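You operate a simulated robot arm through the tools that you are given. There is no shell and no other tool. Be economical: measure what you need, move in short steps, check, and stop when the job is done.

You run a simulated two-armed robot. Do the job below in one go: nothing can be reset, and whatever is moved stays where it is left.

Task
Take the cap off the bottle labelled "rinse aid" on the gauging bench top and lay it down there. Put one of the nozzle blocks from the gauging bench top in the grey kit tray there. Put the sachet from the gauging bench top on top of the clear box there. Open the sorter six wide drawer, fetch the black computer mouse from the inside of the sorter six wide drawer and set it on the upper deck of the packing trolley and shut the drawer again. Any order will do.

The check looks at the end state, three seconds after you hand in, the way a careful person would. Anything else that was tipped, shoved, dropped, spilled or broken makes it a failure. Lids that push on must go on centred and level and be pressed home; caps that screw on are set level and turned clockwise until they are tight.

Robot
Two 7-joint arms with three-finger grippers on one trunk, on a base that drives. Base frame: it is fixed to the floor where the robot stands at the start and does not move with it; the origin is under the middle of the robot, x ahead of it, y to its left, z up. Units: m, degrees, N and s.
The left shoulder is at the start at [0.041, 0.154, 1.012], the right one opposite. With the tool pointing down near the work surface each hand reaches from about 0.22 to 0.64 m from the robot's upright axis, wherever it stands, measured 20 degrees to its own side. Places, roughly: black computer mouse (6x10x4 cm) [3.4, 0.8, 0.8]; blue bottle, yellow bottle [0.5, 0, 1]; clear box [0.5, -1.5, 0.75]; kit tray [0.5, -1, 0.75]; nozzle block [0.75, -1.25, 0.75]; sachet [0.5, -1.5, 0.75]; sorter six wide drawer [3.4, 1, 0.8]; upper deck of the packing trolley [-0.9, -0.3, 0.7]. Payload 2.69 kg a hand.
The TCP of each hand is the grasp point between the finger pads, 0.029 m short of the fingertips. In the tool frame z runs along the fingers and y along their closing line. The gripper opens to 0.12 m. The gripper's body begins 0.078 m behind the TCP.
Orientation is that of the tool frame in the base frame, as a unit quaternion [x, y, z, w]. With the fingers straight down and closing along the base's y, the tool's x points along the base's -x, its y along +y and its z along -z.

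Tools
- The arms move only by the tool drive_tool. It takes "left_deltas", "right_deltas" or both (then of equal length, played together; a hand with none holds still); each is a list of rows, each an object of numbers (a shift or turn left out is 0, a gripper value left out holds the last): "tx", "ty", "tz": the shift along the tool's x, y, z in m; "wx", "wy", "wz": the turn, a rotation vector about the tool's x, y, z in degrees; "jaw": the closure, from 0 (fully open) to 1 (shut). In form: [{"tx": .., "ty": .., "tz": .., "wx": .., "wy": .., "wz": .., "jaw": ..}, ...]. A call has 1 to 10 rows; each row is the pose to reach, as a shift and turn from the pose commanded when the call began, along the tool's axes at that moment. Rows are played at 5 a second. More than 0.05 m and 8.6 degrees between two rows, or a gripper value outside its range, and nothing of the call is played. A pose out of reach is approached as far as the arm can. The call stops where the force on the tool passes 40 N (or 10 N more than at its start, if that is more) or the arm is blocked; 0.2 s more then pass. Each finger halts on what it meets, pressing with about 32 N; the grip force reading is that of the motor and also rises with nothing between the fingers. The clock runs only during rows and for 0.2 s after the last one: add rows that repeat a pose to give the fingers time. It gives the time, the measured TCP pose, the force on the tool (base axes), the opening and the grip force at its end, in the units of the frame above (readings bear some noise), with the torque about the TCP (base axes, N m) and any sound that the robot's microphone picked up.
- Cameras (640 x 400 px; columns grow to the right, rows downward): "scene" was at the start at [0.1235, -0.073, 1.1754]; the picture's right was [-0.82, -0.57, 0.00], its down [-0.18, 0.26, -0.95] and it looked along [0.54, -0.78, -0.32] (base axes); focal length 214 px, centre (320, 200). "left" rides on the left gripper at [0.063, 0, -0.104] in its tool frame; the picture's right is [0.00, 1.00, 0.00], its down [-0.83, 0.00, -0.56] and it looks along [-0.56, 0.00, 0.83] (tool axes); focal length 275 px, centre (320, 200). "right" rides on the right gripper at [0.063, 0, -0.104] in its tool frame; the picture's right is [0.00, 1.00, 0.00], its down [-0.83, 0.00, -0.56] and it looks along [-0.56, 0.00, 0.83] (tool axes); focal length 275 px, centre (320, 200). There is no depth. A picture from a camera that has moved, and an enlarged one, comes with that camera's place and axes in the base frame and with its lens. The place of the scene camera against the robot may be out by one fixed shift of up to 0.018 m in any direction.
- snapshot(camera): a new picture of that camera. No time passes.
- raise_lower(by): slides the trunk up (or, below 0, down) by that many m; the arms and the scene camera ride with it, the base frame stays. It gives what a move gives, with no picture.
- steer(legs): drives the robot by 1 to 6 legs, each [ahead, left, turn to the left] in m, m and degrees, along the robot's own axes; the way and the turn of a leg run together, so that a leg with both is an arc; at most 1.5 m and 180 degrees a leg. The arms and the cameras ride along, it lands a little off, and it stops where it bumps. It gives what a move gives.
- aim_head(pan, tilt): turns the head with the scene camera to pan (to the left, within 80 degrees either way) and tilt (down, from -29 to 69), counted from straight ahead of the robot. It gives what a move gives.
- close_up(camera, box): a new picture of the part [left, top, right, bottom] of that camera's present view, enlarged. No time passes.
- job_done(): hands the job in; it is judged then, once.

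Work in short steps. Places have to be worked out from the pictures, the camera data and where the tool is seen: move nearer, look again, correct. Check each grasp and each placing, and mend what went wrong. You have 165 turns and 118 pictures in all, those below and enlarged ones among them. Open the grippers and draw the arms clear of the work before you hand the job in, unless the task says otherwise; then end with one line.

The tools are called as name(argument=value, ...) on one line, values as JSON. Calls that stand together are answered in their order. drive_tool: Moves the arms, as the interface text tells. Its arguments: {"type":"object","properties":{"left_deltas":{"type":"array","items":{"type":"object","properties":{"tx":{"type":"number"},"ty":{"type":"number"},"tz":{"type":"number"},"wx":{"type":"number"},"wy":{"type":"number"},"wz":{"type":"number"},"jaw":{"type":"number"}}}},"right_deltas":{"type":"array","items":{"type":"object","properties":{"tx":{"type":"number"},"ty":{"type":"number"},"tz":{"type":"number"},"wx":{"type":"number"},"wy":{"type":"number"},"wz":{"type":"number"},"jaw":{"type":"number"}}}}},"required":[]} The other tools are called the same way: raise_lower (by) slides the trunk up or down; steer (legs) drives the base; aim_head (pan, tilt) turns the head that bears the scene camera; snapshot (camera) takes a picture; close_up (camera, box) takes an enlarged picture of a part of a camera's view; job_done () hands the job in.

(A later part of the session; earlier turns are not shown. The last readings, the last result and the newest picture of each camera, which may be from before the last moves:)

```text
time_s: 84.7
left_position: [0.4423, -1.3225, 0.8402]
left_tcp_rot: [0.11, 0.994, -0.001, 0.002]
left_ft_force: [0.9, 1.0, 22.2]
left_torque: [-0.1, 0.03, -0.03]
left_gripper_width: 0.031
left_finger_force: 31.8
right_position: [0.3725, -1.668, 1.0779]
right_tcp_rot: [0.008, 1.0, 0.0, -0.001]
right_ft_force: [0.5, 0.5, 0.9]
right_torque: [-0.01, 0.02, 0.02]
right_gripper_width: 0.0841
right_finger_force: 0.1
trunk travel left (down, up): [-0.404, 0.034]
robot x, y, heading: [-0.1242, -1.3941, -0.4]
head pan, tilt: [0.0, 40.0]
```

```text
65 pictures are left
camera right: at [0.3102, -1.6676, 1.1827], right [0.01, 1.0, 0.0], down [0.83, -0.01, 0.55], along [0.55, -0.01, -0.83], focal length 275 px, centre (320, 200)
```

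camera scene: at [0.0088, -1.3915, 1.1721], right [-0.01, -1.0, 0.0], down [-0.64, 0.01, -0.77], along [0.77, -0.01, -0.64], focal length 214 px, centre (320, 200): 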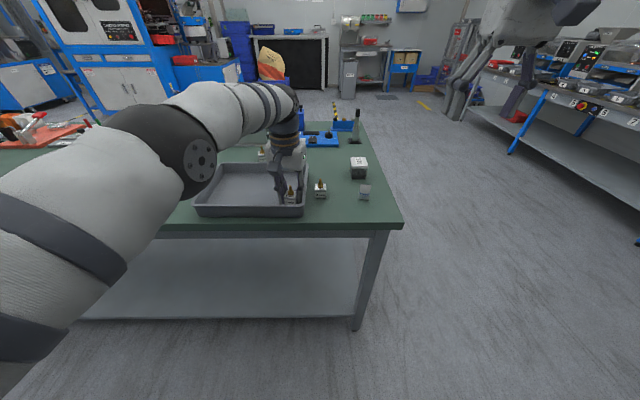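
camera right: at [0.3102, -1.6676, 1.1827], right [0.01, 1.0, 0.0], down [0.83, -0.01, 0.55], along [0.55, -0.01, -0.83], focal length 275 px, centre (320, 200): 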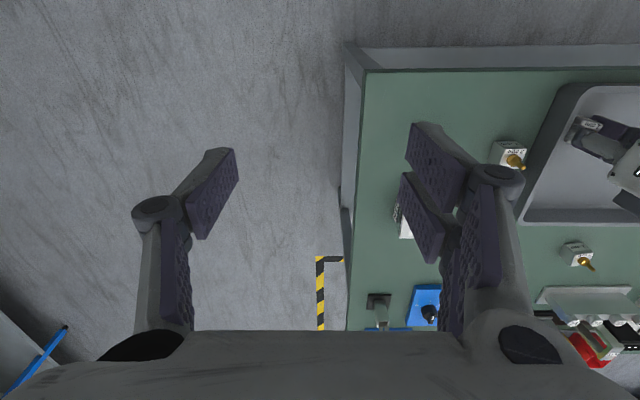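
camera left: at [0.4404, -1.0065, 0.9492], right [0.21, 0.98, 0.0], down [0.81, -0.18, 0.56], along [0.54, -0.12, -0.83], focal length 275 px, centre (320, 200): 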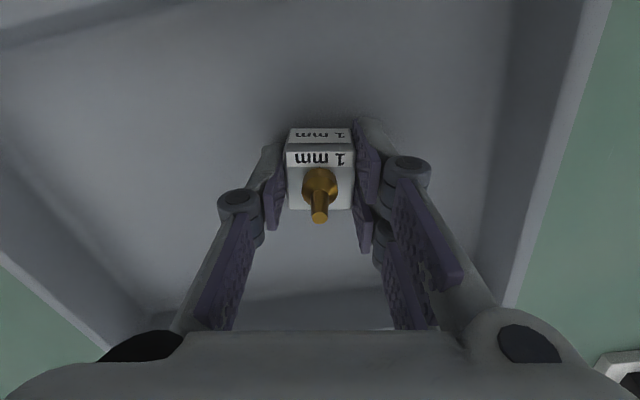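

The arm call was refused, yet the base drove with the block still gripped in the tray, so the tray was dragged. I inspect before undoing it.

close_up(camera="scene", box=[180, 110, 410, 250])

snapshot(camera="left")

```text
2.78 times, centred on (295, 180) of scene
camera zoom: at [0.0088, -1.3915, 1.1721], right [-0.01, -1.0, 0.0], down [-0.64, 0.01, -0.77], along [0.77, -0.01, -0.64], focal length 597 px, centre (390, 256)
```

zoom: 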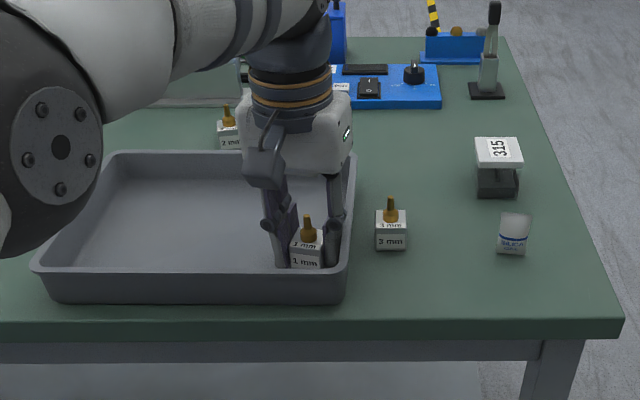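

```text
63 pictures are left
camera left: at [0.3796, -1.3075, 0.9444], right [0.22, 0.98, 0.0], down [0.81, -0.18, 0.56], along [0.54, -0.12, -0.83], focal length 275 px, centre (320, 200)
```

left: 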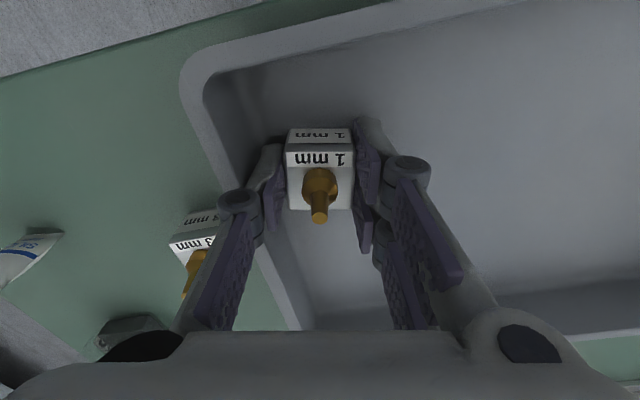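

The tray shifted by about (−0.035, −0.17) and the 3 mm block looks untouched. First I lift the block off the wall side, move it to mid-tray and set it down properly.

drive_tool(left_deltas=[{"tz": -0.006}, {"tz": -0.012}, {"tz": -0.012, "ty": 0.03, "tx": -0.01}, {"tz": -0.012, "ty": 0.065, "tx": -0.025}, {"tz": -0.012, "ty": 0.085, "tx": -0.03}, {"tz": -0.006, "ty": 0.085, "tx": -0.03}, {"tz": -0.001, "ty": 0.085, "tx": -0.03}, {"tz": -0.001, "ty": 0.085, "tx": -0.03}])

snapshot(camera="left")

```text
time_s: 86.5
left_position: [0.4632, -1.2446, 0.844]
left_tcp_rot: [0.11, 0.994, -0.001, 0.001]
left_ft_force: [0.4, 0.0, -0.5]
left_torque: [0.01, 0.01, -0.03]
left_gripper_width: 0.0314
left_finger_force: 31.7
left hand out of reach, approached as far as the arm can: row 3, 4, 5, 6, 7, 8
right_position: [0.3736, -1.6678, 1.0779]
right_tcp_rot: [0.008, 1.0, 0.0, -0.002]
right_ft_force: [-0.2, 0.4, -0.2]
right_torque: [0.0, 0.02, -0.01]
right_gripper_width: 0.0838
right_finger_force: 0.1
trunk travel left (down, up): [-0.404, 0.034]
robot x, y, heading: [-0.1254, -1.3947, -0.3]
head pan, tilt: [0.0, 40.0]
```

```text
62 pictures are left
camera left: at [0.4006, -1.2295, 0.9493], right [0.22, 0.98, 0.0], down [0.81, -0.18, 0.56], along [0.54, -0.13, -0.83], focal length 275 px, centre (320, 200)
```

left: 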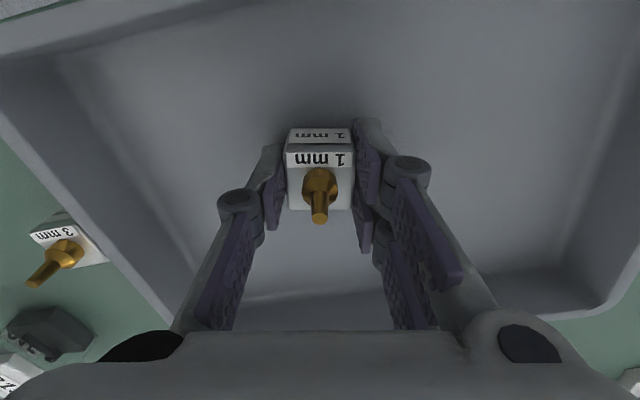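

Centred in the tray. I lower the last millimetres, release and rise.

drive_tool(left_deltas=[{"tz": 0.003}, {"tz": 0.0045}, {"tz": 0.0045, "jaw": 0.6}, {"tz": 0.0045, "jaw": 0.4}, {"tz": -0.03}, {"tz": -0.06}, {"tz": -0.09}])

snapshot(camera="left")

```text
time_s: 88.1
left_position: [0.449, -1.2408, 0.933]
left_tcp_rot: [0.11, 0.994, 0.0, -0.002]
left_ft_force: [-0.3, -0.7, 0.0]
left_torque: [-0.04, 0.01, 0.03]
left_gripper_width: 0.0721
left_finger_force: 0.1
left hand out of reach, approached as far as the arm can: row 6, 7
right_position: [0.3751, -1.6682, 1.0771]
right_tcp_rot: [0.008, 1.0, 0.0, -0.001]
right_ft_force: [-0.2, 0.2, 0.5]
right_torque: [-0.02, 0.02, 0.0]
right_gripper_width: 0.0841
right_finger_force: 0.1
trunk travel left (down, up): [-0.404, 0.034]
robot x, y, heading: [-0.1266, -1.3947, -0.7]
head pan, tilt: [0.0, 40.0]
```

```text
61 pictures are left
camera left: at [0.3877, -1.2261, 1.0377], right [0.22, 0.97, 0.0], down [0.81, -0.18, 0.55], along [0.54, -0.12, -0.83], focal length 275 px, centre (320, 200)
```

left: 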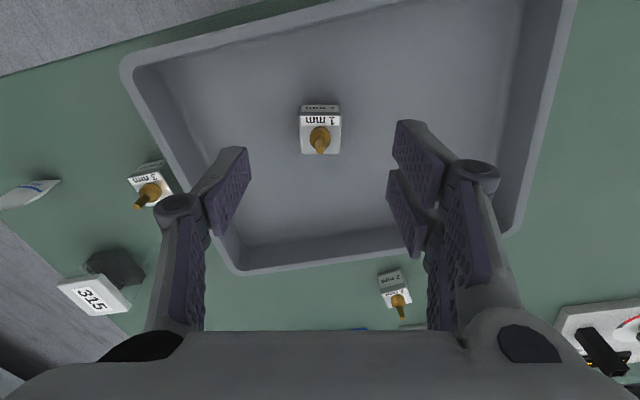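

The 1 mm block stands in the tray. Now I reposition the base to grip the tray's left wall and pull the tray back by (+0.035, +0.17).

steer(legs=[[0.1, 0.3, 0.6]])

drive_tool(left_deltas=[{"wz": -6, "tx": 0.02, "ty": -0.04}, {"wz": -12.6, "tx": 0.04, "ty": -0.08}, {"wz": -12.6, "tx": 0.05, "ty": -0.11}, {"wz": -12.6, "tx": 0.05, "ty": -0.11}])

snapshot(camera="left")

snapshot(camera="scene")

```text
time_s: 91.0
left_position: [0.5506, -0.9387, 0.9314]
left_tcp_rot: [0.105, 0.995, 0.0, -0.001]
left_ft_force: [0.0, -0.1, -0.7]
left_torque: [-0.03, 0.04, -0.01]
left_gripper_width: 0.072
left_finger_force: 0.0
right_position: [0.4784, -1.3653, 1.0783]
right_tcp_rot: [0.002, 1.0, 0.0, -0.002]
right_ft_force: [-0.4, 0.0, 0.0]
right_torque: [0.01, 0.0, 0.02]
right_gripper_width: 0.084
right_finger_force: 0.0
trunk travel left (down, up): [-0.404, 0.034]
robot x, y, heading: [-0.0262, -1.0957, 0.1]
head pan, tilt: [0.0, 40.0]
```

```text
time_s: 92.0
left_position: [0.5224, -1.052, 0.9408]
left_tcp_rot: [-0.005, 1.0, -0.002, -0.002]
left_ft_force: [-0.1, -0.6, -0.3]
left_torque: [0.02, 0.0, -0.05]
left_gripper_width: 0.0721
left_finger_force: 0.0
left hand out of reach, approached as far as the arm can: row 1, 2, 3, 4
right_position: [0.4791, -1.3662, 1.0766]
right_tcp_rot: [0.003, 1.0, 0.001, -0.002]
right_ft_force: [-0.8, 0.5, 0.5]
right_torque: [-0.01, 0.0, 0.02]
right_gripper_width: 0.084
right_finger_force: 0.1
trunk travel left (down, up): [-0.404, 0.034]
robot x, y, heading: [-0.0251, -1.0949, 0.3]
head pan, tilt: [0.0, 40.0]
```

```text
60 pictures are left
camera left: at [0.4586, -1.0518, 1.0466], right [-0.01, 1.0, 0.0], down [0.83, 0.01, 0.55], along [0.55, 0.0, -0.83], focal length 275 px, centre (320, 200)
```

left: 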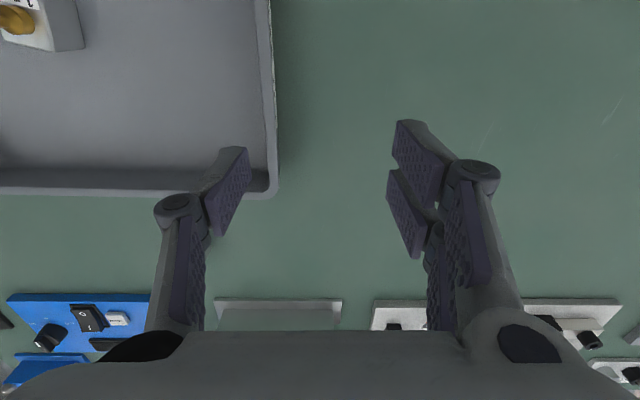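

```text
59 pictures are left
camera scene: at [0.1118, -1.0928, 1.1719], right [0.0, -1.0, 0.0], down [-0.64, 0.0, -0.77], along [0.77, 0.0, -0.64], focal length 214 px, centre (320, 200)
```

scene: 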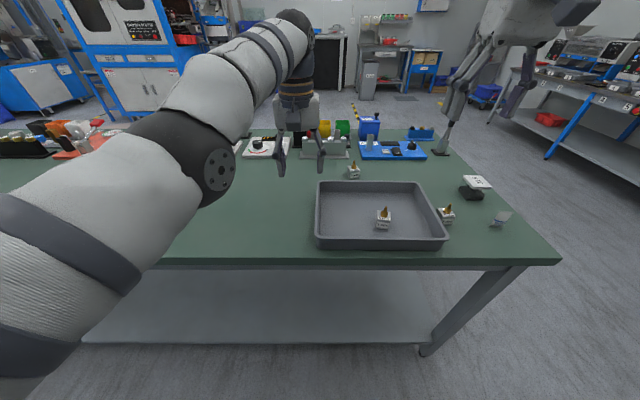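

The tray's left wall is at y≈-1.09 and x 0.39–0.59. I straddle its middle and descend.

drive_tool(left_deltas=[{"tx": 0.016, "ty": -0.019}, {"tx": 0.032, "ty": -0.038}, {"tx": 0.032, "ty": -0.038, "tz": 0.03}, {"tx": 0.032, "ty": -0.038, "tz": 0.05}, {"tx": 0.032, "ty": -0.038, "tz": 0.05}])

snapshot(camera="left")

```text
time_s: 93.2
left_position: [0.5143, -1.0926, 0.8946]
left_tcp_rot: [-0.006, 1.0, -0.001, -0.001]
left_ft_force: [1.3, -0.7, 0.3]
left_torque: [0.01, 0.02, 0.01]
left_gripper_width: 0.0722
left_finger_force: 0.0
left hand out of reach, approached as far as the arm can: row 1, 2, 3, 4, 5
right_position: [0.4791, -1.3655, 1.0772]
right_tcp_rot: [0.003, 1.0, 0.0, -0.003]
right_ft_force: [0.2, 0.6, 0.6]
right_torque: [0.0, 0.02, 0.0]
right_gripper_width: 0.0841
right_finger_force: 0.1
trunk travel left (down, up): [-0.404, 0.034]
robot x, y, heading: [-0.021, -1.0983, 0.1]
head pan, tilt: [0.0, 40.0]
```

```text
58 pictures are left
camera left: at [0.4517, -1.0934, 0.9996], right [-0.01, 1.0, 0.0], down [0.83, 0.01, 0.55], along [0.55, 0.0, -0.83], focal length 275 px, centre (320, 200)
```

left: 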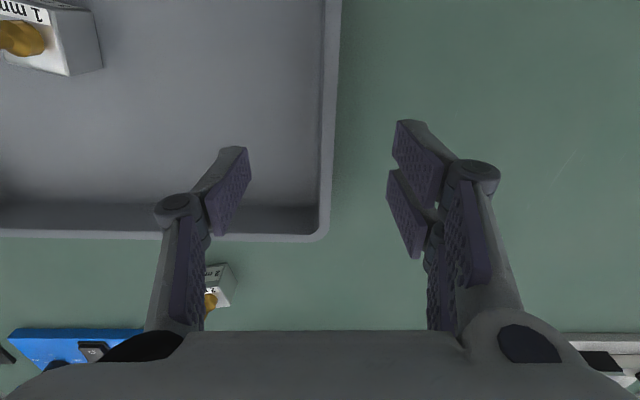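

Nearly centred on the rim. I shift 6 mm, descend and grip the wall.

drive_tool(left_deltas=[{"ty": 0.006, "tz": 0.02}, {"ty": 0.006, "tz": 0.04, "tx": 0.01}, {"ty": 0.006, "tz": 0.051, "tx": 0.015}, {"ty": 0.006, "tz": 0.051, "tx": 0.015}])

snapshot(camera="left")

```text
time_s: 94.2
left_position: [0.5213, -1.094, 0.8449]
left_tcp_rot: [-0.005, 1.0, 0.0, -0.002]
left_ft_force: [-0.1, -0.4, -0.6]
left_torque: [0.0, 0.01, 0.01]
left_gripper_width: 0.0718
left_finger_force: 0.0
left hand out of reach, approached as far as the arm can: row 1, 2, 3, 4
right_position: [0.4788, -1.3659, 1.0782]
right_tcp_rot: [0.003, 1.0, 0.0, -0.002]
right_ft_force: [-0.1, 1.1, 0.5]
right_torque: [0.0, -0.03, 0.01]
right_gripper_width: 0.0839
right_finger_force: 0.0
trunk travel left (down, up): [-0.404, 0.034]
robot x, y, heading: [-0.0219, -1.0922, 0.1]
head pan, tilt: [0.0, 40.0]
```

```text
57 pictures are left
camera left: at [0.4565, -1.0932, 0.9498], right [-0.01, 1.0, 0.0], down [0.83, 0.01, 0.55], along [0.55, 0.0, -0.83], focal length 275 px, centre (320, 200)
```

left: 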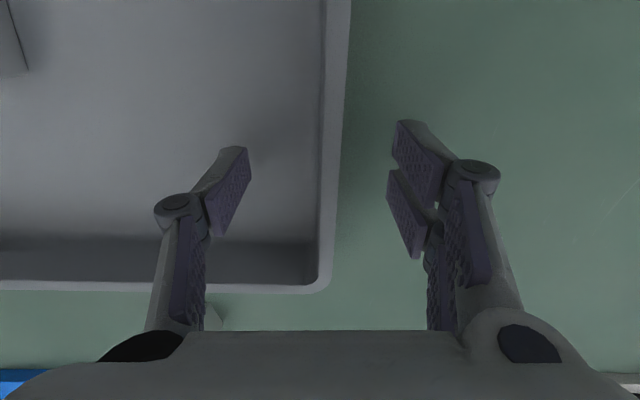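

The wall is between the fingers. I grip it and pull the tray slowly by (+0.033, +0.169).

drive_tool(left_deltas=[{"jaw": 0.7}, {"jaw": 1}, {"jaw": 1}])

drive_tool(left_deltas=[{"tx": -0.004, "ty": 0.019}, {"tx": -0.008, "ty": 0.038}, {"tx": -0.011, "ty": 0.057}, {"tx": -0.015, "ty": 0.076}, {"tx": -0.019, "ty": 0.095}, {"tx": -0.023, "ty": 0.114}, {"tx": -0.026, "ty": 0.133}, {"tx": -0.03, "ty": 0.152}, {"tx": -0.033, "ty": 0.169}, {"tx": -0.033, "ty": 0.169}])

snapshot(camera="scene")

```text
time_s: 95.0
left_position: [0.5182, -1.094, 0.8434]
left_tcp_rot: [-0.005, 1.0, 0.0, -0.002]
left_ft_force: [-0.9, -0.2, 0.3]
left_torque: [0.01, 0.12, -0.05]
left_gripper_width: 0.0063
left_finger_force: 32.3
right_position: [0.4777, -1.3665, 1.0773]
right_tcp_rot: [0.003, 1.0, 0.001, -0.002]
right_ft_force: [-0.4, 0.4, -0.6]
right_torque: [0.0, 0.04, -0.02]
right_gripper_width: 0.0843
right_finger_force: 0.2
trunk travel left (down, up): [-0.404, 0.034]
robot x, y, heading: [-0.0254, -1.0998, 0.3]
head pan, tilt: [0.0, 40.0]
```

```text
time_s: 97.2
left_position: [0.5615, -0.9263, 0.8446]
left_tcp_rot: [-0.007, 1.0, 0.0, -0.003]
left_ft_force: [-0.7, 0.9, 0.7]
left_torque: [0.02, -0.3, -0.05]
left_gripper_width: 0.0059
left_finger_force: 31.9
left hand out of reach, approached as far as the arm can: row 1, 2, 3, 4, 5, 6, 7, 8, 9, 10
right_position: [0.4786, -1.367, 1.0784]
right_tcp_rot: [0.003, 1.0, 0.0, -0.002]
right_ft_force: [0.0, -0.4, -0.5]
right_torque: [0.02, 0.0, -0.03]
right_gripper_width: 0.0839
right_finger_force: 0.1
trunk travel left (down, up): [-0.404, 0.034]
robot x, y, heading: [-0.0214, -1.0972, 0.1]
head pan, tilt: [0.0, 40.0]
```

```text
56 pictures are left
camera scene: at [0.1118, -1.093, 1.1718], right [0.0, -1.0, 0.0], down [-0.64, 0.0, -0.77], along [0.77, 0.0, -0.64], focal length 214 px, centre (320, 200)
```

scene: 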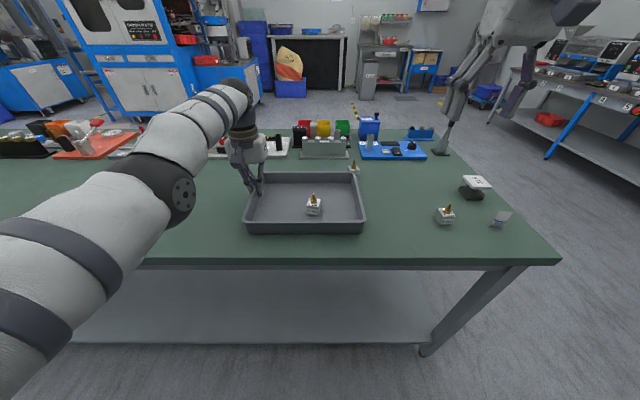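

Tray has moved. I check its corners.

close_up(camera="scene", box=[225, 130, 425, 255])

```text
3.20 times, centred on (325, 192) of scene
camera zoom: at [0.1118, -1.093, 1.1718], right [0.0, -1.0, 0.0], down [-0.64, 0.0, -0.77], along [0.77, 0.0, -0.64], focal length 686 px, centre (304, 224)
```

zoom: 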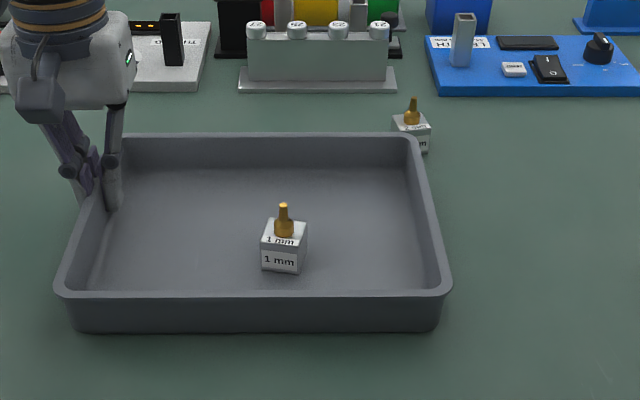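

The tray is within a centimetre of its original place, about 1 cm too far forward. I nudge it back and release.

drive_tool(left_deltas=[{"tx": 0.005, "ty": 0.002}, {"tx": 0.009, "ty": 0.004}, {"tx": 0.009, "ty": 0.004}, {"tx": 0.009, "ty": 0.004, "jaw": 0.7}, {"tx": 0.009, "ty": 0.004, "jaw": 0.5}, {"tx": 0.009, "ty": 0.004, "tz": -0.03}, {"tx": 0.009, "ty": 0.004, "tz": -0.06}, {"tx": 0.03, "ty": 0.004, "tz": -0.1}])

close_up(camera="scene", box=[225, 130, 425, 255])

```text
time_s: 99.0
left_position: [0.5465, -0.9245, 0.9502]
left_tcp_rot: [-0.005, 1.0, -0.002, -0.003]
left_ft_force: [-0.1, 0.4, 0.9]
left_torque: [-0.01, -0.01, 0.0]
left_gripper_width: 0.0601
left_finger_force: 0.1
left hand out of reach, approached as far as the arm can: row 1, 2, 3, 4, 5, 6, 8
right_position: [0.4774, -1.366, 1.079]
right_tcp_rot: [0.003, 1.0, 0.0, -0.001]
right_ft_force: [0.0, 0.2, 0.1]
right_torque: [-0.02, -0.01, -0.01]
right_gripper_width: 0.0843
right_finger_force: 0.1
trunk travel left (down, up): [-0.404, 0.034]
robot x, y, heading: [-0.0213, -1.0914, 0.1]
head pan, tilt: [0.0, 40.0]
```

```text
3.20 times, centred on (325, 192) of scene
camera zoom: at [0.111, -1.0932, 1.1721], right [0.0, -1.0, 0.0], down [-0.64, 0.0, -0.77], along [0.77, 0.0, -0.64], focal length 686 px, centre (304, 224)
```

zoom: 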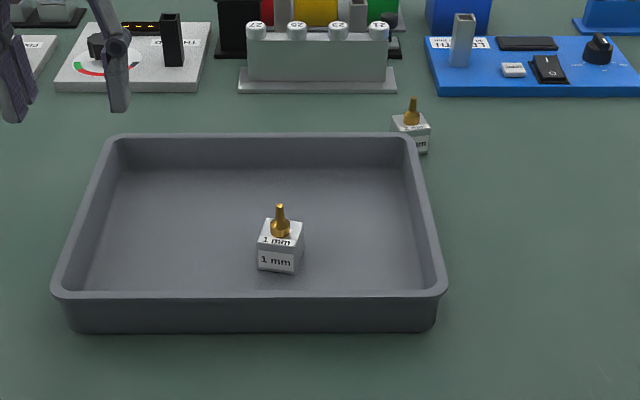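

The tray is back within about 1 cm and the block is upright inside. I tuck the left hand and, once that is confirmed, strafe right for the sachet.

drive_tool(left_deltas=[{"tz": -0.02, "tx": 0.03}, {"tz": -0.04, "tx": 0.07}, {"tz": -0.06, "tx": 0.11}, {"tz": -0.09, "tx": 0.15}, {"tz": -0.11, "tx": 0.18}, {"tz": -0.11, "tx": 0.18}])

```text
time_s: 100.4
left_position: [0.5007, -0.9439, 1.0756]
left_tcp_rot: [-0.005, 1.0, -0.001, -0.001]
left_ft_force: [0.0, 0.8, -0.1]
left_torque: [-0.01, 0.04, 0.03]
left_gripper_width: 0.0598
left_finger_force: 0.0
left hand out of reach, approached as far as the arm can: row 1, 2, 3, 4, 5, 6
right_position: [0.4789, -1.3666, 1.0778]
right_tcp_rot: [0.003, 1.0, 0.0, -0.002]
right_ft_force: [0.2, -0.3, -0.3]
right_torque: [-0.01, 0.07, 0.0]
right_gripper_width: 0.0842
right_finger_force: 0.0
trunk travel left (down, up): [-0.404, 0.034]
robot x, y, heading: [-0.0229, -1.0957, 0.3]
head pan, tilt: [0.0, 40.0]
```

drive_tool(left_deltas=[{"tx": 0.03}, {"tx": 0.06}, {"tx": 0.1}, {"tx": 0.14}])

steer(legs=[[-0.04, -0.3, 0]])

snapshot(camera="right")

snapshot(camera="scene")

```text
time_s: 101.4
left_position: [0.4953, -0.9444, 1.0832]
left_tcp_rot: [-0.005, 1.0, -0.001, -0.001]
left_ft_force: [-0.3, 0.4, 0.3]
left_torque: [-0.02, 0.02, 0.01]
left_gripper_width: 0.0602
left_finger_force: 0.0
left hand out of reach, approached as far as the arm can: row 1, 2, 3, 4
right_position: [0.4783, -1.3667, 1.0773]
right_tcp_rot: [0.002, 1.0, 0.0, -0.002]
right_ft_force: [0.2, 0.3, 0.8]
right_torque: [-0.02, 0.02, 0.0]
right_gripper_width: 0.0842
right_finger_force: 0.0
trunk travel left (down, up): [-0.404, 0.034]
robot x, y, heading: [-0.0234, -1.0969, 0.3]
head pan, tilt: [0.0, 40.0]
```

```text
time_s: 104.2
left_position: [0.4557, -1.242, 1.0836]
left_tcp_rot: [-0.003, 1.0, -0.001, -0.001]
left_ft_force: [0.6, 0.6, 0.1]
left_torque: [0.0, 0.02, 0.01]
left_gripper_width: 0.06
left_finger_force: 0.0
right_position: [0.4363, -1.6647, 1.0776]
right_tcp_rot: [0.007, 1.0, 0.0, -0.002]
right_ft_force: [0.8, 0.2, 0.4]
right_torque: [0.01, -0.03, -0.01]
right_gripper_width: 0.0839
right_finger_force: 0.1
trunk travel left (down, up): [-0.404, 0.034]
robot x, y, heading: [-0.0655, -1.395, -0.1]
head pan, tilt: [0.0, 40.0]
```

```text
53 pictures are left
camera right: at [0.3734, -1.664, 1.1819], right [0.01, 1.0, 0.0], down [0.83, -0.01, 0.55], along [0.55, 0.0, -0.83], focal length 275 px, centre (320, 200)
```

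right: 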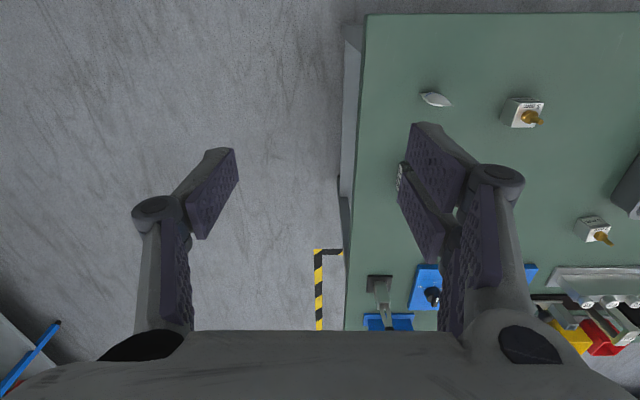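

```text
52 pictures are left
camera scene: at [0.0707, -1.3893, 1.1719], right [0.0, -1.0, 0.0], down [-0.64, 0.0, -0.77], along [0.77, 0.0, -0.64], focal length 214 px, centre (320, 200)
```

scene: 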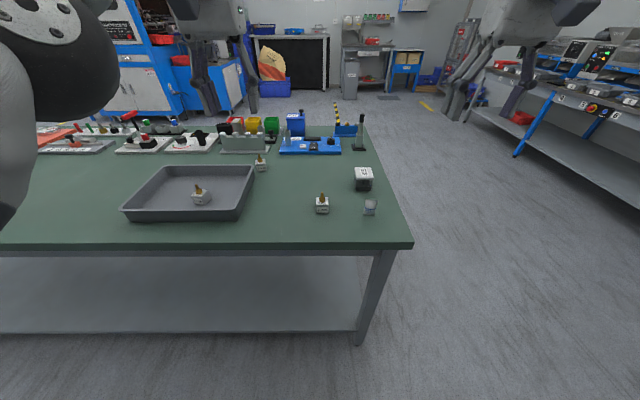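

From above the sachet looks thin, so it seems to be standing on edge. I zoom in.

close_up(camera="right", box=[390, 60, 490, 140])

close_up(camera="scene", box=[300, 150, 420, 230])

```text
5.00 times, centred on (440, 100) of right
camera zoom: at [0.3734, -1.664, 1.1819], right [0.01, 1.0, 0.0], down [0.83, -0.01, 0.55], along [0.55, 0.0, -0.83], focal length 1376 px, centre (-280, 700)
```

zoom: 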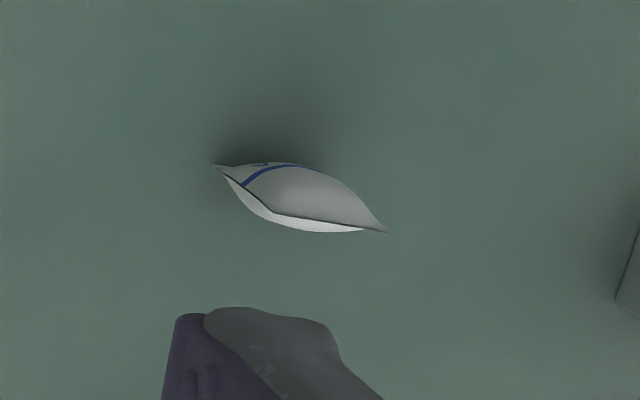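

```text
5.00 times, centred on (360, 190) of scene
camera zoom: at [0.0707, -1.3893, 1.1719], right [0.0, -1.0, 0.0], down [-0.64, 0.0, -0.77], along [0.77, 0.0, -0.64], focal length 1072 px, centre (120, 250)
```

zoom: 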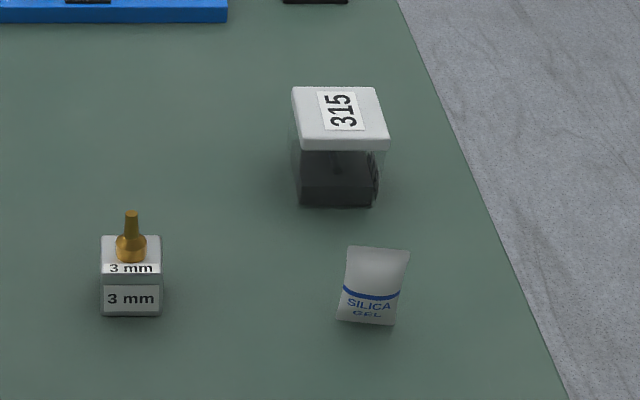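

The sachet stands upright at about [0.459, -1.517], ~4.7 cm tall, facing the robot. I grip it across its thickness, so I turn the right hand by −75° and hover above it.

drive_tool(right_deltas=[{"tx": -0.002, "ty": 0.015, "tz": 0.01, "wz": -7.5, "jaw": 0.5}, {"tx": -0.004, "ty": 0.03, "tz": 0.02, "wz": -15}, {"tx": -0.006, "ty": 0.045, "tz": 0.03, "wz": -22.5}, {"tx": -0.009, "ty": 0.06, "tz": 0.045, "wz": -30}, {"tx": -0.011, "ty": 0.075, "tz": 0.06, "wz": -37.5}, {"tx": -0.013, "ty": 0.09, "tz": 0.075, "wz": -45}, {"tx": -0.016, "ty": 0.105, "tz": 0.09, "wz": -52.5}, {"tx": -0.018, "ty": 0.12, "tz": 0.105, "wz": -60}, {"tx": -0.02, "ty": 0.135, "tz": 0.12, "wz": -67.5}, {"tx": -0.022, "ty": 0.146, "tz": 0.128, "wz": -75}])

snapshot(camera="right")

```text
time_s: 106.4
left_position: [0.4557, -1.2432, 1.0821]
left_tcp_rot: [-0.003, 1.0, 0.0, -0.001]
left_ft_force: [-0.9, -0.2, 0.1]
left_torque: [0.01, -0.01, -0.01]
left_gripper_width: 0.0597
left_finger_force: 0.1
right_position: [0.4589, -1.5173, 0.9494]
right_tcp_rot: [-0.605, 0.796, 0.001, -0.002]
right_ft_force: [1.0, 0.1, 0.1]
right_torque: [0.01, -0.04, 0.03]
right_gripper_width: 0.0601
right_finger_force: 0.1
trunk travel left (down, up): [-0.404, 0.034]
robot x, y, heading: [-0.0661, -1.3917, -0.3]
head pan, tilt: [0.0, 40.0]
```

```text
49 pictures are left
camera right: at [0.4425, -1.5787, 1.0543], right [-0.96, 0.26, 0.0], down [0.22, 0.8, 0.55], along [0.14, 0.54, -0.83], focal length 275 px, centre (320, 200)
```

right: 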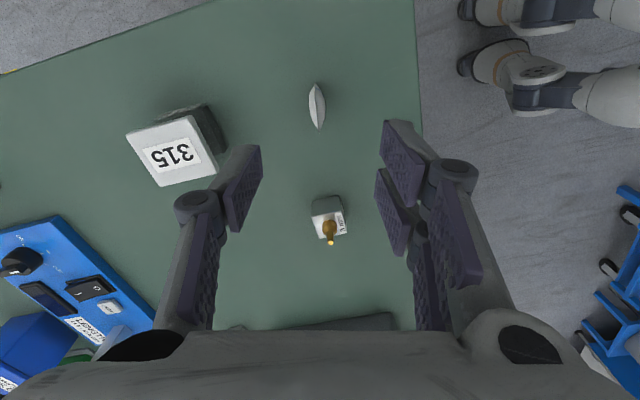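

Well aligned. I rotate 7° more, descend to z≈0.838 and look.

drive_tool(right_deltas=[{"ty": -0.001, "tz": 0.03, "wz": -7}, {"ty": -0.001, "tz": 0.06, "wz": -7}, {"ty": -0.001, "tz": 0.09, "wz": -7}, {"ty": -0.001, "tz": 0.111, "wz": -7}, {"ty": -0.001, "tz": 0.111, "wz": -7}])

snapshot(camera="right")

```text
time_s: 107.6
left_position: [0.4557, -1.2429, 1.0831]
left_tcp_rot: [-0.002, 1.0, 0.0, -0.001]
left_ft_force: [-0.2, -0.6, 0.6]
left_torque: [-0.02, 0.01, 0.01]
left_gripper_width: 0.0598
left_finger_force: 0.1
right_position: [0.4571, -1.5189, 0.8378]
right_tcp_rot: [-0.651, 0.759, 0.002, -0.002]
right_ft_force: [0.6, 0.6, -0.1]
right_torque: [0.02, 0.0, 0.0]
right_gripper_width: 0.0598
right_finger_force: 0.1
trunk travel left (down, up): [-0.404, 0.034]
robot x, y, heading: [-0.0681, -1.3929, -0.1]
head pan, tilt: [0.0, 40.0]
```

```text
48 pictures are left
camera right: at [0.4492, -1.5809, 0.942], right [-0.99, 0.15, 0.0], down [0.12, 0.82, 0.55], along [0.08, 0.55, -0.83], focal length 275 px, centre (320, 200)
```

right: 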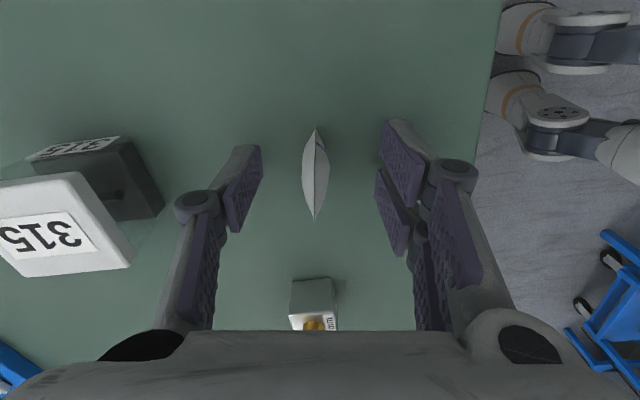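

The sachet is centred between the fingers. I close and lift a little.

drive_tool(right_deltas=[{"jaw": 0.8}, {"jaw": 1}, {"jaw": 1}, {"tz": -0.02}, {"tz": -0.05}, {"tz": -0.08}, {"tz": -0.1}])

snapshot(camera="right")

close_up(camera="scene", box=[300, 110, 440, 220])

```text
time_s: 109.2
left_position: [0.4565, -1.2423, 1.0836]
left_tcp_rot: [-0.003, 1.0, 0.0, 0.0]
left_ft_force: [-0.9, 0.1, -0.7]
left_torque: [-0.01, 0.0, 0.01]
left_gripper_width: 0.0599
left_finger_force: 0.1
right_position: [0.4606, -1.5205, 0.9397]
right_tcp_rot: [-0.651, 0.759, 0.001, -0.001]
right_ft_force: [0.2, 0.2, -0.1]
right_torque: [0.02, 0.01, -0.01]
right_gripper_width: 0.0103
right_finger_force: 32.1
trunk travel left (down, up): [-0.404, 0.034]
robot x, y, heading: [-0.0651, -1.3919, -0.2]
head pan, tilt: [0.0, 40.0]
```

```text
47 pictures are left
camera right: at [0.4514, -1.5823, 1.0434], right [-0.99, 0.15, 0.0], down [0.12, 0.82, 0.56], along [0.08, 0.55, -0.83], focal length 275 px, centre (320, 200)
```

right: 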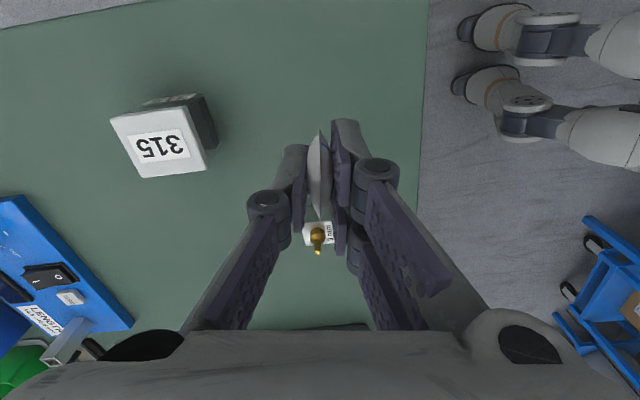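

```text
3.64 times, centred on (370, 165) of scene
camera zoom: at [0.0706, -1.389, 1.1719], right [0.0, -1.0, 0.0], down [-0.64, 0.0, -0.77], along [0.77, 0.0, -0.64], focal length 780 px, centre (138, 327)
```

zoom: 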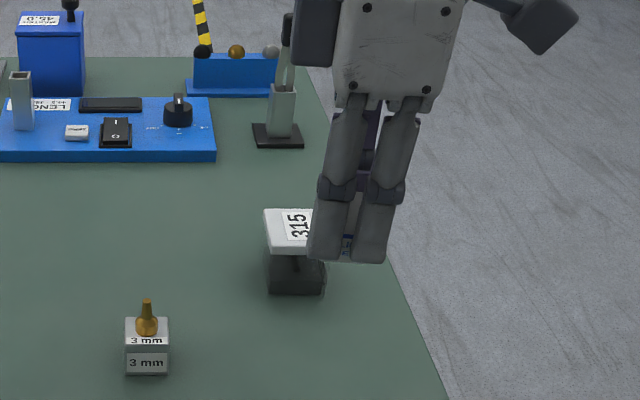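

The sachet is held. The lid centre is ≈[0.591, -1.515] with its top at z≈0.838. I move the base forward 10 cm for reach.

steer(legs=[[0.1, 0, 0]])

snapshot(camera="right")

```text
time_s: 110.4
left_position: [0.5571, -1.242, 1.0824]
left_tcp_rot: [-0.003, 1.0, -0.001, -0.001]
left_ft_force: [0.5, 0.0, 0.0]
left_torque: [-0.02, 0.02, -0.01]
left_gripper_width: 0.0599
left_finger_force: 0.0
right_position: [0.5605, -1.5201, 0.94]
right_tcp_rot: [-0.652, 0.758, 0.001, -0.001]
right_ft_force: [0.5, -0.1, -1.1]
right_torque: [-0.01, -0.01, -0.03]
right_gripper_width: 0.0105
right_finger_force: 31.9
trunk travel left (down, up): [-0.404, 0.034]
robot x, y, heading: [0.0329, -1.3956, 0.0]
head pan, tilt: [0.0, 40.0]
```

```text
45 pictures are left
camera right: at [0.5521, -1.5824, 1.0427], right [-0.99, 0.15, 0.0], down [0.12, 0.82, 0.55], along [0.08, 0.55, -0.83], focal length 275 px, centre (320, 200)
```

right: 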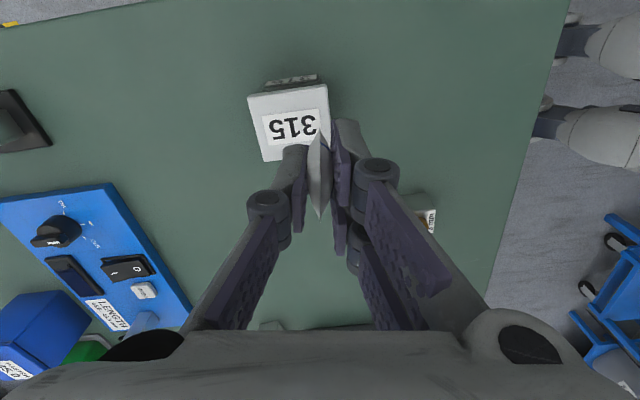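

Lid centre refined to ≈[0.585, -1.517]. I shift 2.5 cm and lower to just above it.

drive_tool(right_deltas=[{"tx": -0.006, "ty": -0.012}, {"tx": -0.006, "ty": -0.0243}, {"tx": -0.006, "ty": -0.0243, "tz": 0.03}, {"tx": -0.006, "ty": -0.0243, "tz": 0.05}, {"tx": -0.006, "ty": -0.0243, "tz": 0.05}])

snapshot(camera="right")

snapshot(camera="scene")

```text
time_s: 111.6
left_position: [0.5554, -1.2426, 1.0832]
left_tcp_rot: [-0.003, 1.0, -0.001, -0.001]
left_ft_force: [-0.1, -1.1, -1.0]
left_torque: [0.0, 0.0, -0.02]
left_gripper_width: 0.0601
left_finger_force: 0.1
right_position: [0.585, -1.5181, 0.8909]
right_tcp_rot: [-0.652, 0.758, 0.001, -0.001]
right_ft_force: [0.7, -0.5, 6.7]
right_torque: [0.0, 0.06, -0.01]
right_gripper_width: 0.0104
right_finger_force: 32.0
trunk travel left (down, up): [-0.404, 0.034]
robot x, y, heading: [0.0358, -1.3906, -0.5]
head pan, tilt: [0.0, 40.0]
```

```text
44 pictures are left
camera right: at [0.5752, -1.5793, 0.9931], right [-0.99, 0.15, 0.0], down [0.12, 0.82, 0.56], along [0.08, 0.55, -0.83], focal length 275 px, centre (320, 200)
```

right: 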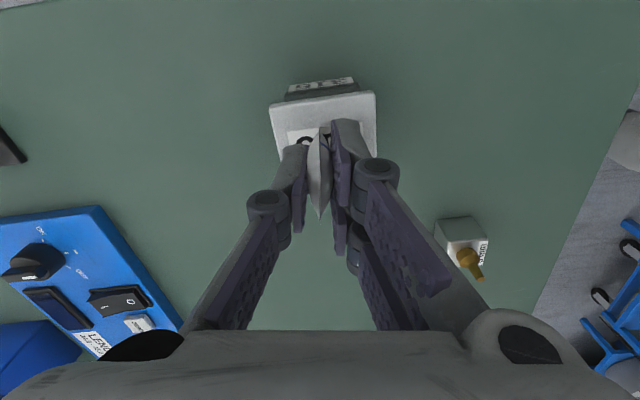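

```text
43 pictures are left
camera scene: at [0.17, -1.3892, 1.1721], right [0.0, -1.0, 0.0], down [-0.64, 0.0, -0.77], along [0.77, 0.0, -0.64], focal length 214 px, centre (320, 200)
```

scene: 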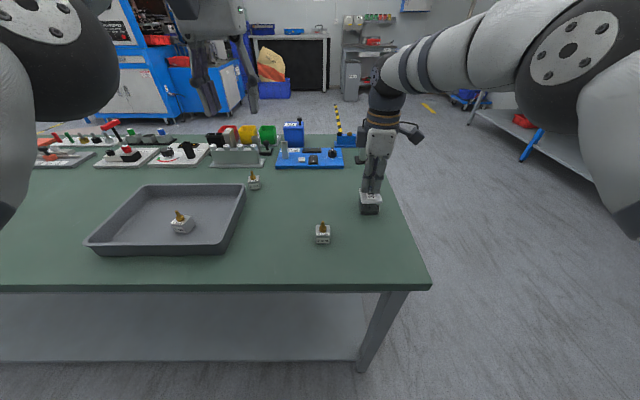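

Contact gives a lid top of z≈0.853. The sachet is ~1.3 cm too far toward +y, so I lift, shift it to the lid centre and set it down again.

drive_tool(right_deltas=[{"tz": -0.008}, {"tz": -0.008, "tx": 0.013, "ty": 0.002}, {"tz": -0.008, "tx": 0.013, "ty": 0.002}, {"tz": -0.003, "tx": 0.013, "ty": 0.002}, {"tz": -0.001, "tx": 0.013, "ty": 0.002}, {"tz": -0.001, "tx": 0.013, "ty": 0.002}])

snapshot(camera="right")

close_up(camera="scene", box=[320, 150, 430, 230])

```text
time_s: 113.0
left_position: [0.5541, -1.242, 1.0832]
left_tcp_rot: [-0.003, 1.0, 0.0, -0.002]
left_ft_force: [0.0, 1.5, 0.5]
left_torque: [0.0, 0.0, -0.01]
left_gripper_width: 0.06
left_finger_force: 0.0
right_position: [0.5796, -1.529, 0.8905]
right_tcp_rot: [-0.652, 0.758, 0.001, -0.002]
right_ft_force: [0.4, -0.3, 0.6]
right_torque: [0.0, 0.0, 0.03]
right_gripper_width: 0.0103
right_finger_force: 32.4
trunk travel left (down, up): [-0.404, 0.034]
robot x, y, heading: [0.0373, -1.3919, -0.4]
head pan, tilt: [0.0, 40.0]
```

```text
42 pictures are left
camera right: at [0.5714, -1.5921, 0.9939], right [-0.99, 0.15, 0.0], down [0.12, 0.82, 0.55], along [0.08, 0.55, -0.83], focal length 275 px, centre (320, 200)
```

right: 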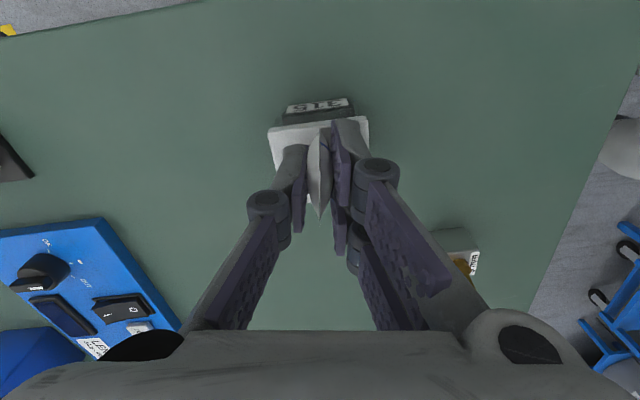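

```text
5.00 times, centred on (375, 190) of scene
camera zoom: at [0.1705, -1.3893, 1.1719], right [0.0, -1.0, 0.0], down [-0.64, 0.0, -0.77], along [0.77, 0.0, -0.64], focal length 1072 px, centre (45, 250)
```

zoom: 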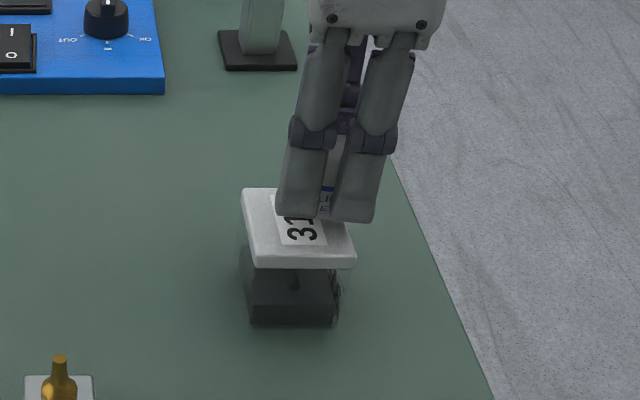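

Cross-checking the views, I overshot by about 9 mm. I shift back toward +y, set down and look.

drive_tool(right_deltas=[{"tz": -0.006}, {"tz": -0.006, "tx": -0.009}, {"tz": -0.006, "tx": -0.009}, {"tz": -0.001, "tx": -0.009}, {"tz": 0.0005, "tx": -0.009}, {"tz": 0.0005, "tx": -0.009}])

close_up(camera="right", box=[240, 70, 400, 230])

close_up(camera="scene", box=[340, 160, 400, 220])

```text
time_s: 114.4
left_position: [0.556, -1.2428, 1.0837]
left_tcp_rot: [-0.002, 1.0, -0.001, -0.001]
left_ft_force: [-0.4, 0.4, 0.4]
left_torque: [0.02, -0.01, 0.0]
left_gripper_width: 0.0601
left_finger_force: 0.1
right_position: [0.5824, -1.5203, 0.8896]
right_tcp_rot: [-0.652, 0.758, 0.001, -0.002]
right_ft_force: [-0.5, 0.0, 0.5]
right_torque: [-0.02, 0.0, -0.01]
right_gripper_width: 0.0104
right_finger_force: 32.1
trunk travel left (down, up): [-0.404, 0.034]
robot x, y, heading: [0.0347, -1.393, -0.1]
head pan, tilt: [0.0, 40.0]
```

```text
2.50 times, centred on (320, 150) of right
camera zoom: at [0.5738, -1.5832, 0.9938], right [-0.99, 0.15, 0.0], down [0.12, 0.82, 0.55], along [0.08, 0.55, -0.83], focal length 688 px, centre (320, 325)
```

zoom: 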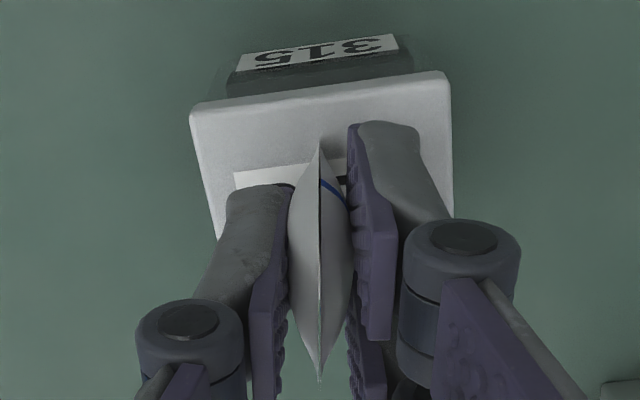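

```text
6.67 times, centred on (370, 190) of scene
camera zoom: at [0.1705, -1.3893, 1.1719], right [0.0, -1.0, 0.0], down [-0.64, 0.0, -0.77], along [0.77, 0.0, -0.64], focal length 1430 px, centre (-13, 267)
```

zoom: 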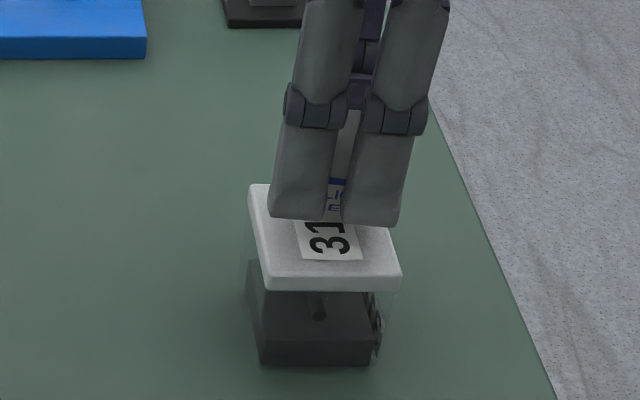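

Well placed now. I lower in 1 mm steps to touch.

drive_tool(right_deltas=[{"tz": 0.001}, {"tz": 0.002}, {"tz": 0.002}])

```text
time_s: 115.2
left_position: [0.5563, -1.2429, 1.0841]
left_tcp_rot: [-0.003, 1.0, -0.001, -0.001]
left_ft_force: [0.4, 0.2, 0.3]
left_torque: [0.0, -0.03, -0.01]
left_gripper_width: 0.06
left_finger_force: 0.1
right_position: [0.5825, -1.5212, 0.8889]
right_tcp_rot: [-0.652, 0.758, 0.0, 0.0]
right_ft_force: [-1.3, 0.4, 7.3]
right_torque: [0.0, 0.03, 0.0]
right_gripper_width: 0.0107
right_finger_force: 31.9
trunk travel left (down, up): [-0.404, 0.034]
robot x, y, heading: [0.0379, -1.3929, -0.3]
head pan, tilt: [0.0, 40.0]
```

Contact. I release gently and rise straight up.

drive_tool(right_deltas=[{"tz": -0.0005, "jaw": 0.85}, {"tz": -0.0005, "jaw": 0.7}, {"tz": -0.0005, "jaw": 0.6}, {"tz": -0.02}, {"tz": -0.05}, {"tz": -0.08}, {"tz": -0.12}, {"tz": -0.12, "tx": 0.03}])

snapshot(camera="right")

close_up(camera="scene", box=[310, 140, 430, 230])

```text
time_s: 117.0
left_position: [0.5557, -1.2429, 1.0834]
left_tcp_rot: [-0.003, 1.0, -0.001, -0.001]
left_ft_force: [-0.2, -0.5, 0.0]
left_torque: [0.01, 0.0, 0.0]
left_gripper_width: 0.0598
left_finger_force: 0.1
right_position: [0.5776, -1.5536, 1.0095]
right_tcp_rot: [-0.652, 0.758, 0.002, -0.002]
right_ft_force: [-0.4, 0.0, -0.2]
right_torque: [0.03, -0.02, 0.01]
right_gripper_width: 0.0481
right_finger_force: 0.0
trunk travel left (down, up): [-0.404, 0.034]
robot x, y, heading: [0.0333, -1.3908, -0.1]
head pan, tilt: [0.0, 40.0]
```

```text
38 pictures are left
camera right: at [0.5686, -1.6154, 1.1124], right [-0.99, 0.15, 0.0], down [0.12, 0.82, 0.56], along [0.08, 0.55, -0.83], focal length 275 px, centre (320, 200)
```

right: 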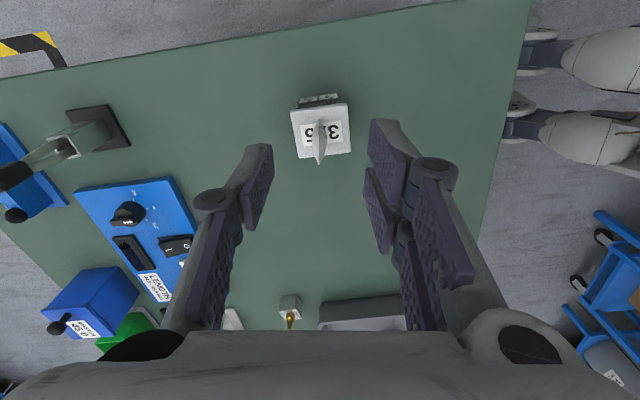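

```text
4.44 times, centred on (370, 185) of scene
camera zoom: at [0.1702, -1.3901, 1.1719], right [0.0, -1.0, 0.0], down [-0.64, 0.0, -0.77], along [0.77, 0.0, -0.64], focal length 953 px, centre (98, 267)
```

zoom: 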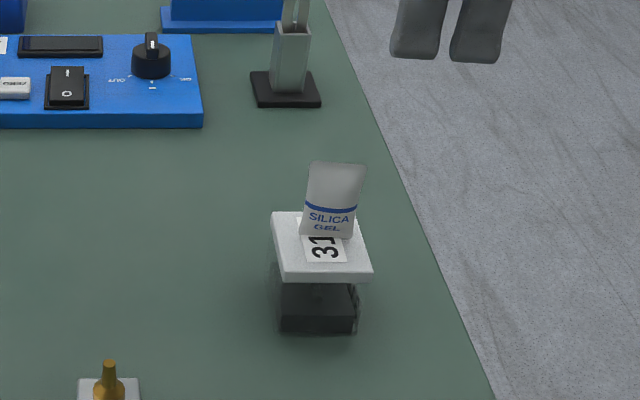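

The sachet stands on the lid. I back away from the bench, square up the right wrist and look at possible routes to the drawer.

steer(legs=[[-0.35, 0, 0]])

drive_tool(right_deltas=[{"wz": 8.2, "tz": -0.01}, {"wz": 16.4, "tz": -0.02}, {"wz": 24.6, "tz": -0.03}, {"wz": 32.8, "tz": -0.04}, {"wz": 41, "tz": -0.05}, {"wz": 49.2, "tz": -0.06}, {"wz": 57.4, "tz": -0.06}, {"wz": 65.6, "tz": -0.06}, {"wz": 73.8, "tz": -0.06}, {"wz": 82, "tz": -0.06}])

aim_head(pan=25, tilt=5)

snapshot(camera="scene")

```text
time_s: 119.3
left_position: [0.207, -1.2423, 1.0825]
left_tcp_rot: [0.001, 1.0, -0.002, -0.001]
left_ft_force: [0.3, -0.2, 0.5]
left_torque: [0.03, -0.04, 0.0]
left_gripper_width: 0.0598
left_finger_force: 0.0
right_position: [0.2283, -1.5543, 1.0088]
right_tcp_rot: [-0.65, 0.76, 0.0, -0.001]
right_ft_force: [0.1, 0.1, -0.1]
right_torque: [0.04, -0.02, 0.05]
right_gripper_width: 0.0478
right_finger_force: 0.0
trunk travel left (down, up): [-0.404, 0.034]
robot x, y, heading: [-0.3135, -1.3909, -0.5]
head pan, tilt: [0.0, 40.0]
```

```text
time_s: 121.5
left_position: [0.2079, -1.243, 1.0837]
left_tcp_rot: [0.0, 1.0, -0.002, 0.0]
left_ft_force: [0.8, -0.2, -0.3]
left_torque: [0.03, 0.07, 0.02]
left_gripper_width: 0.0599
left_finger_force: 0.1
right_position: [0.2148, -1.5625, 1.0651]
right_tcp_rot: [0.009, 1.0, -0.001, -0.002]
right_ft_force: [0.6, -0.5, -0.2]
right_torque: [-0.01, 0.05, 0.01]
right_gripper_width: 0.048
right_finger_force: 0.1
right hand out of reach, approached as far as the arm can: row 4, 5, 6, 7, 8, 9, 10
trunk travel left (down, up): [-0.404, 0.034]
robot x, y, heading: [-0.3102, -1.3915, -0.5]
head pan, tilt: [0.0, 40.0]
```

```text
time_s: 122.5
left_position: [0.2082, -1.2428, 1.0817]
left_tcp_rot: [0.0, 1.0, -0.001, -0.001]
left_ft_force: [-0.3, -0.1, 0.4]
left_torque: [0.0, 0.02, 0.0]
left_gripper_width: 0.06
left_finger_force: 0.1
right_position: [0.2153, -1.5618, 1.0651]
right_tcp_rot: [0.008, 1.0, 0.0, -0.002]
right_ft_force: [0.2, -0.6, 0.3]
right_torque: [0.03, 0.0, -0.03]
right_gripper_width: 0.048
right_finger_force: 0.0
trunk travel left (down, up): [-0.404, 0.034]
robot x, y, heading: [-0.3137, -1.3971, -0.6]
head pan, tilt: [25.0, 5.0]
```

```text
36 pictures are left
camera scene: at [-0.1795, -1.3493, 1.2276], right [0.41, -0.91, 0.0], down [-0.08, -0.04, -1.0], along [0.91, 0.41, -0.09], focal length 214 px, centre (320, 200)
```

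scene: 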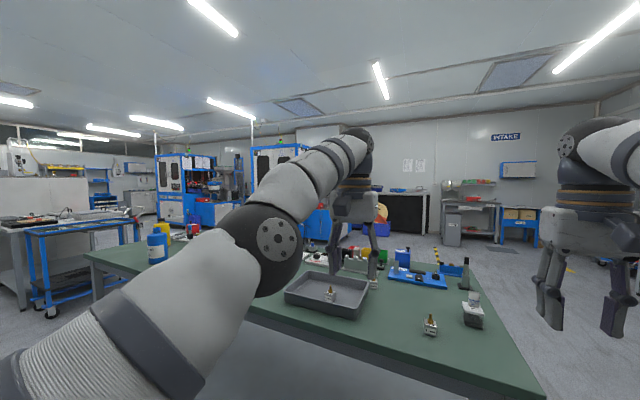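

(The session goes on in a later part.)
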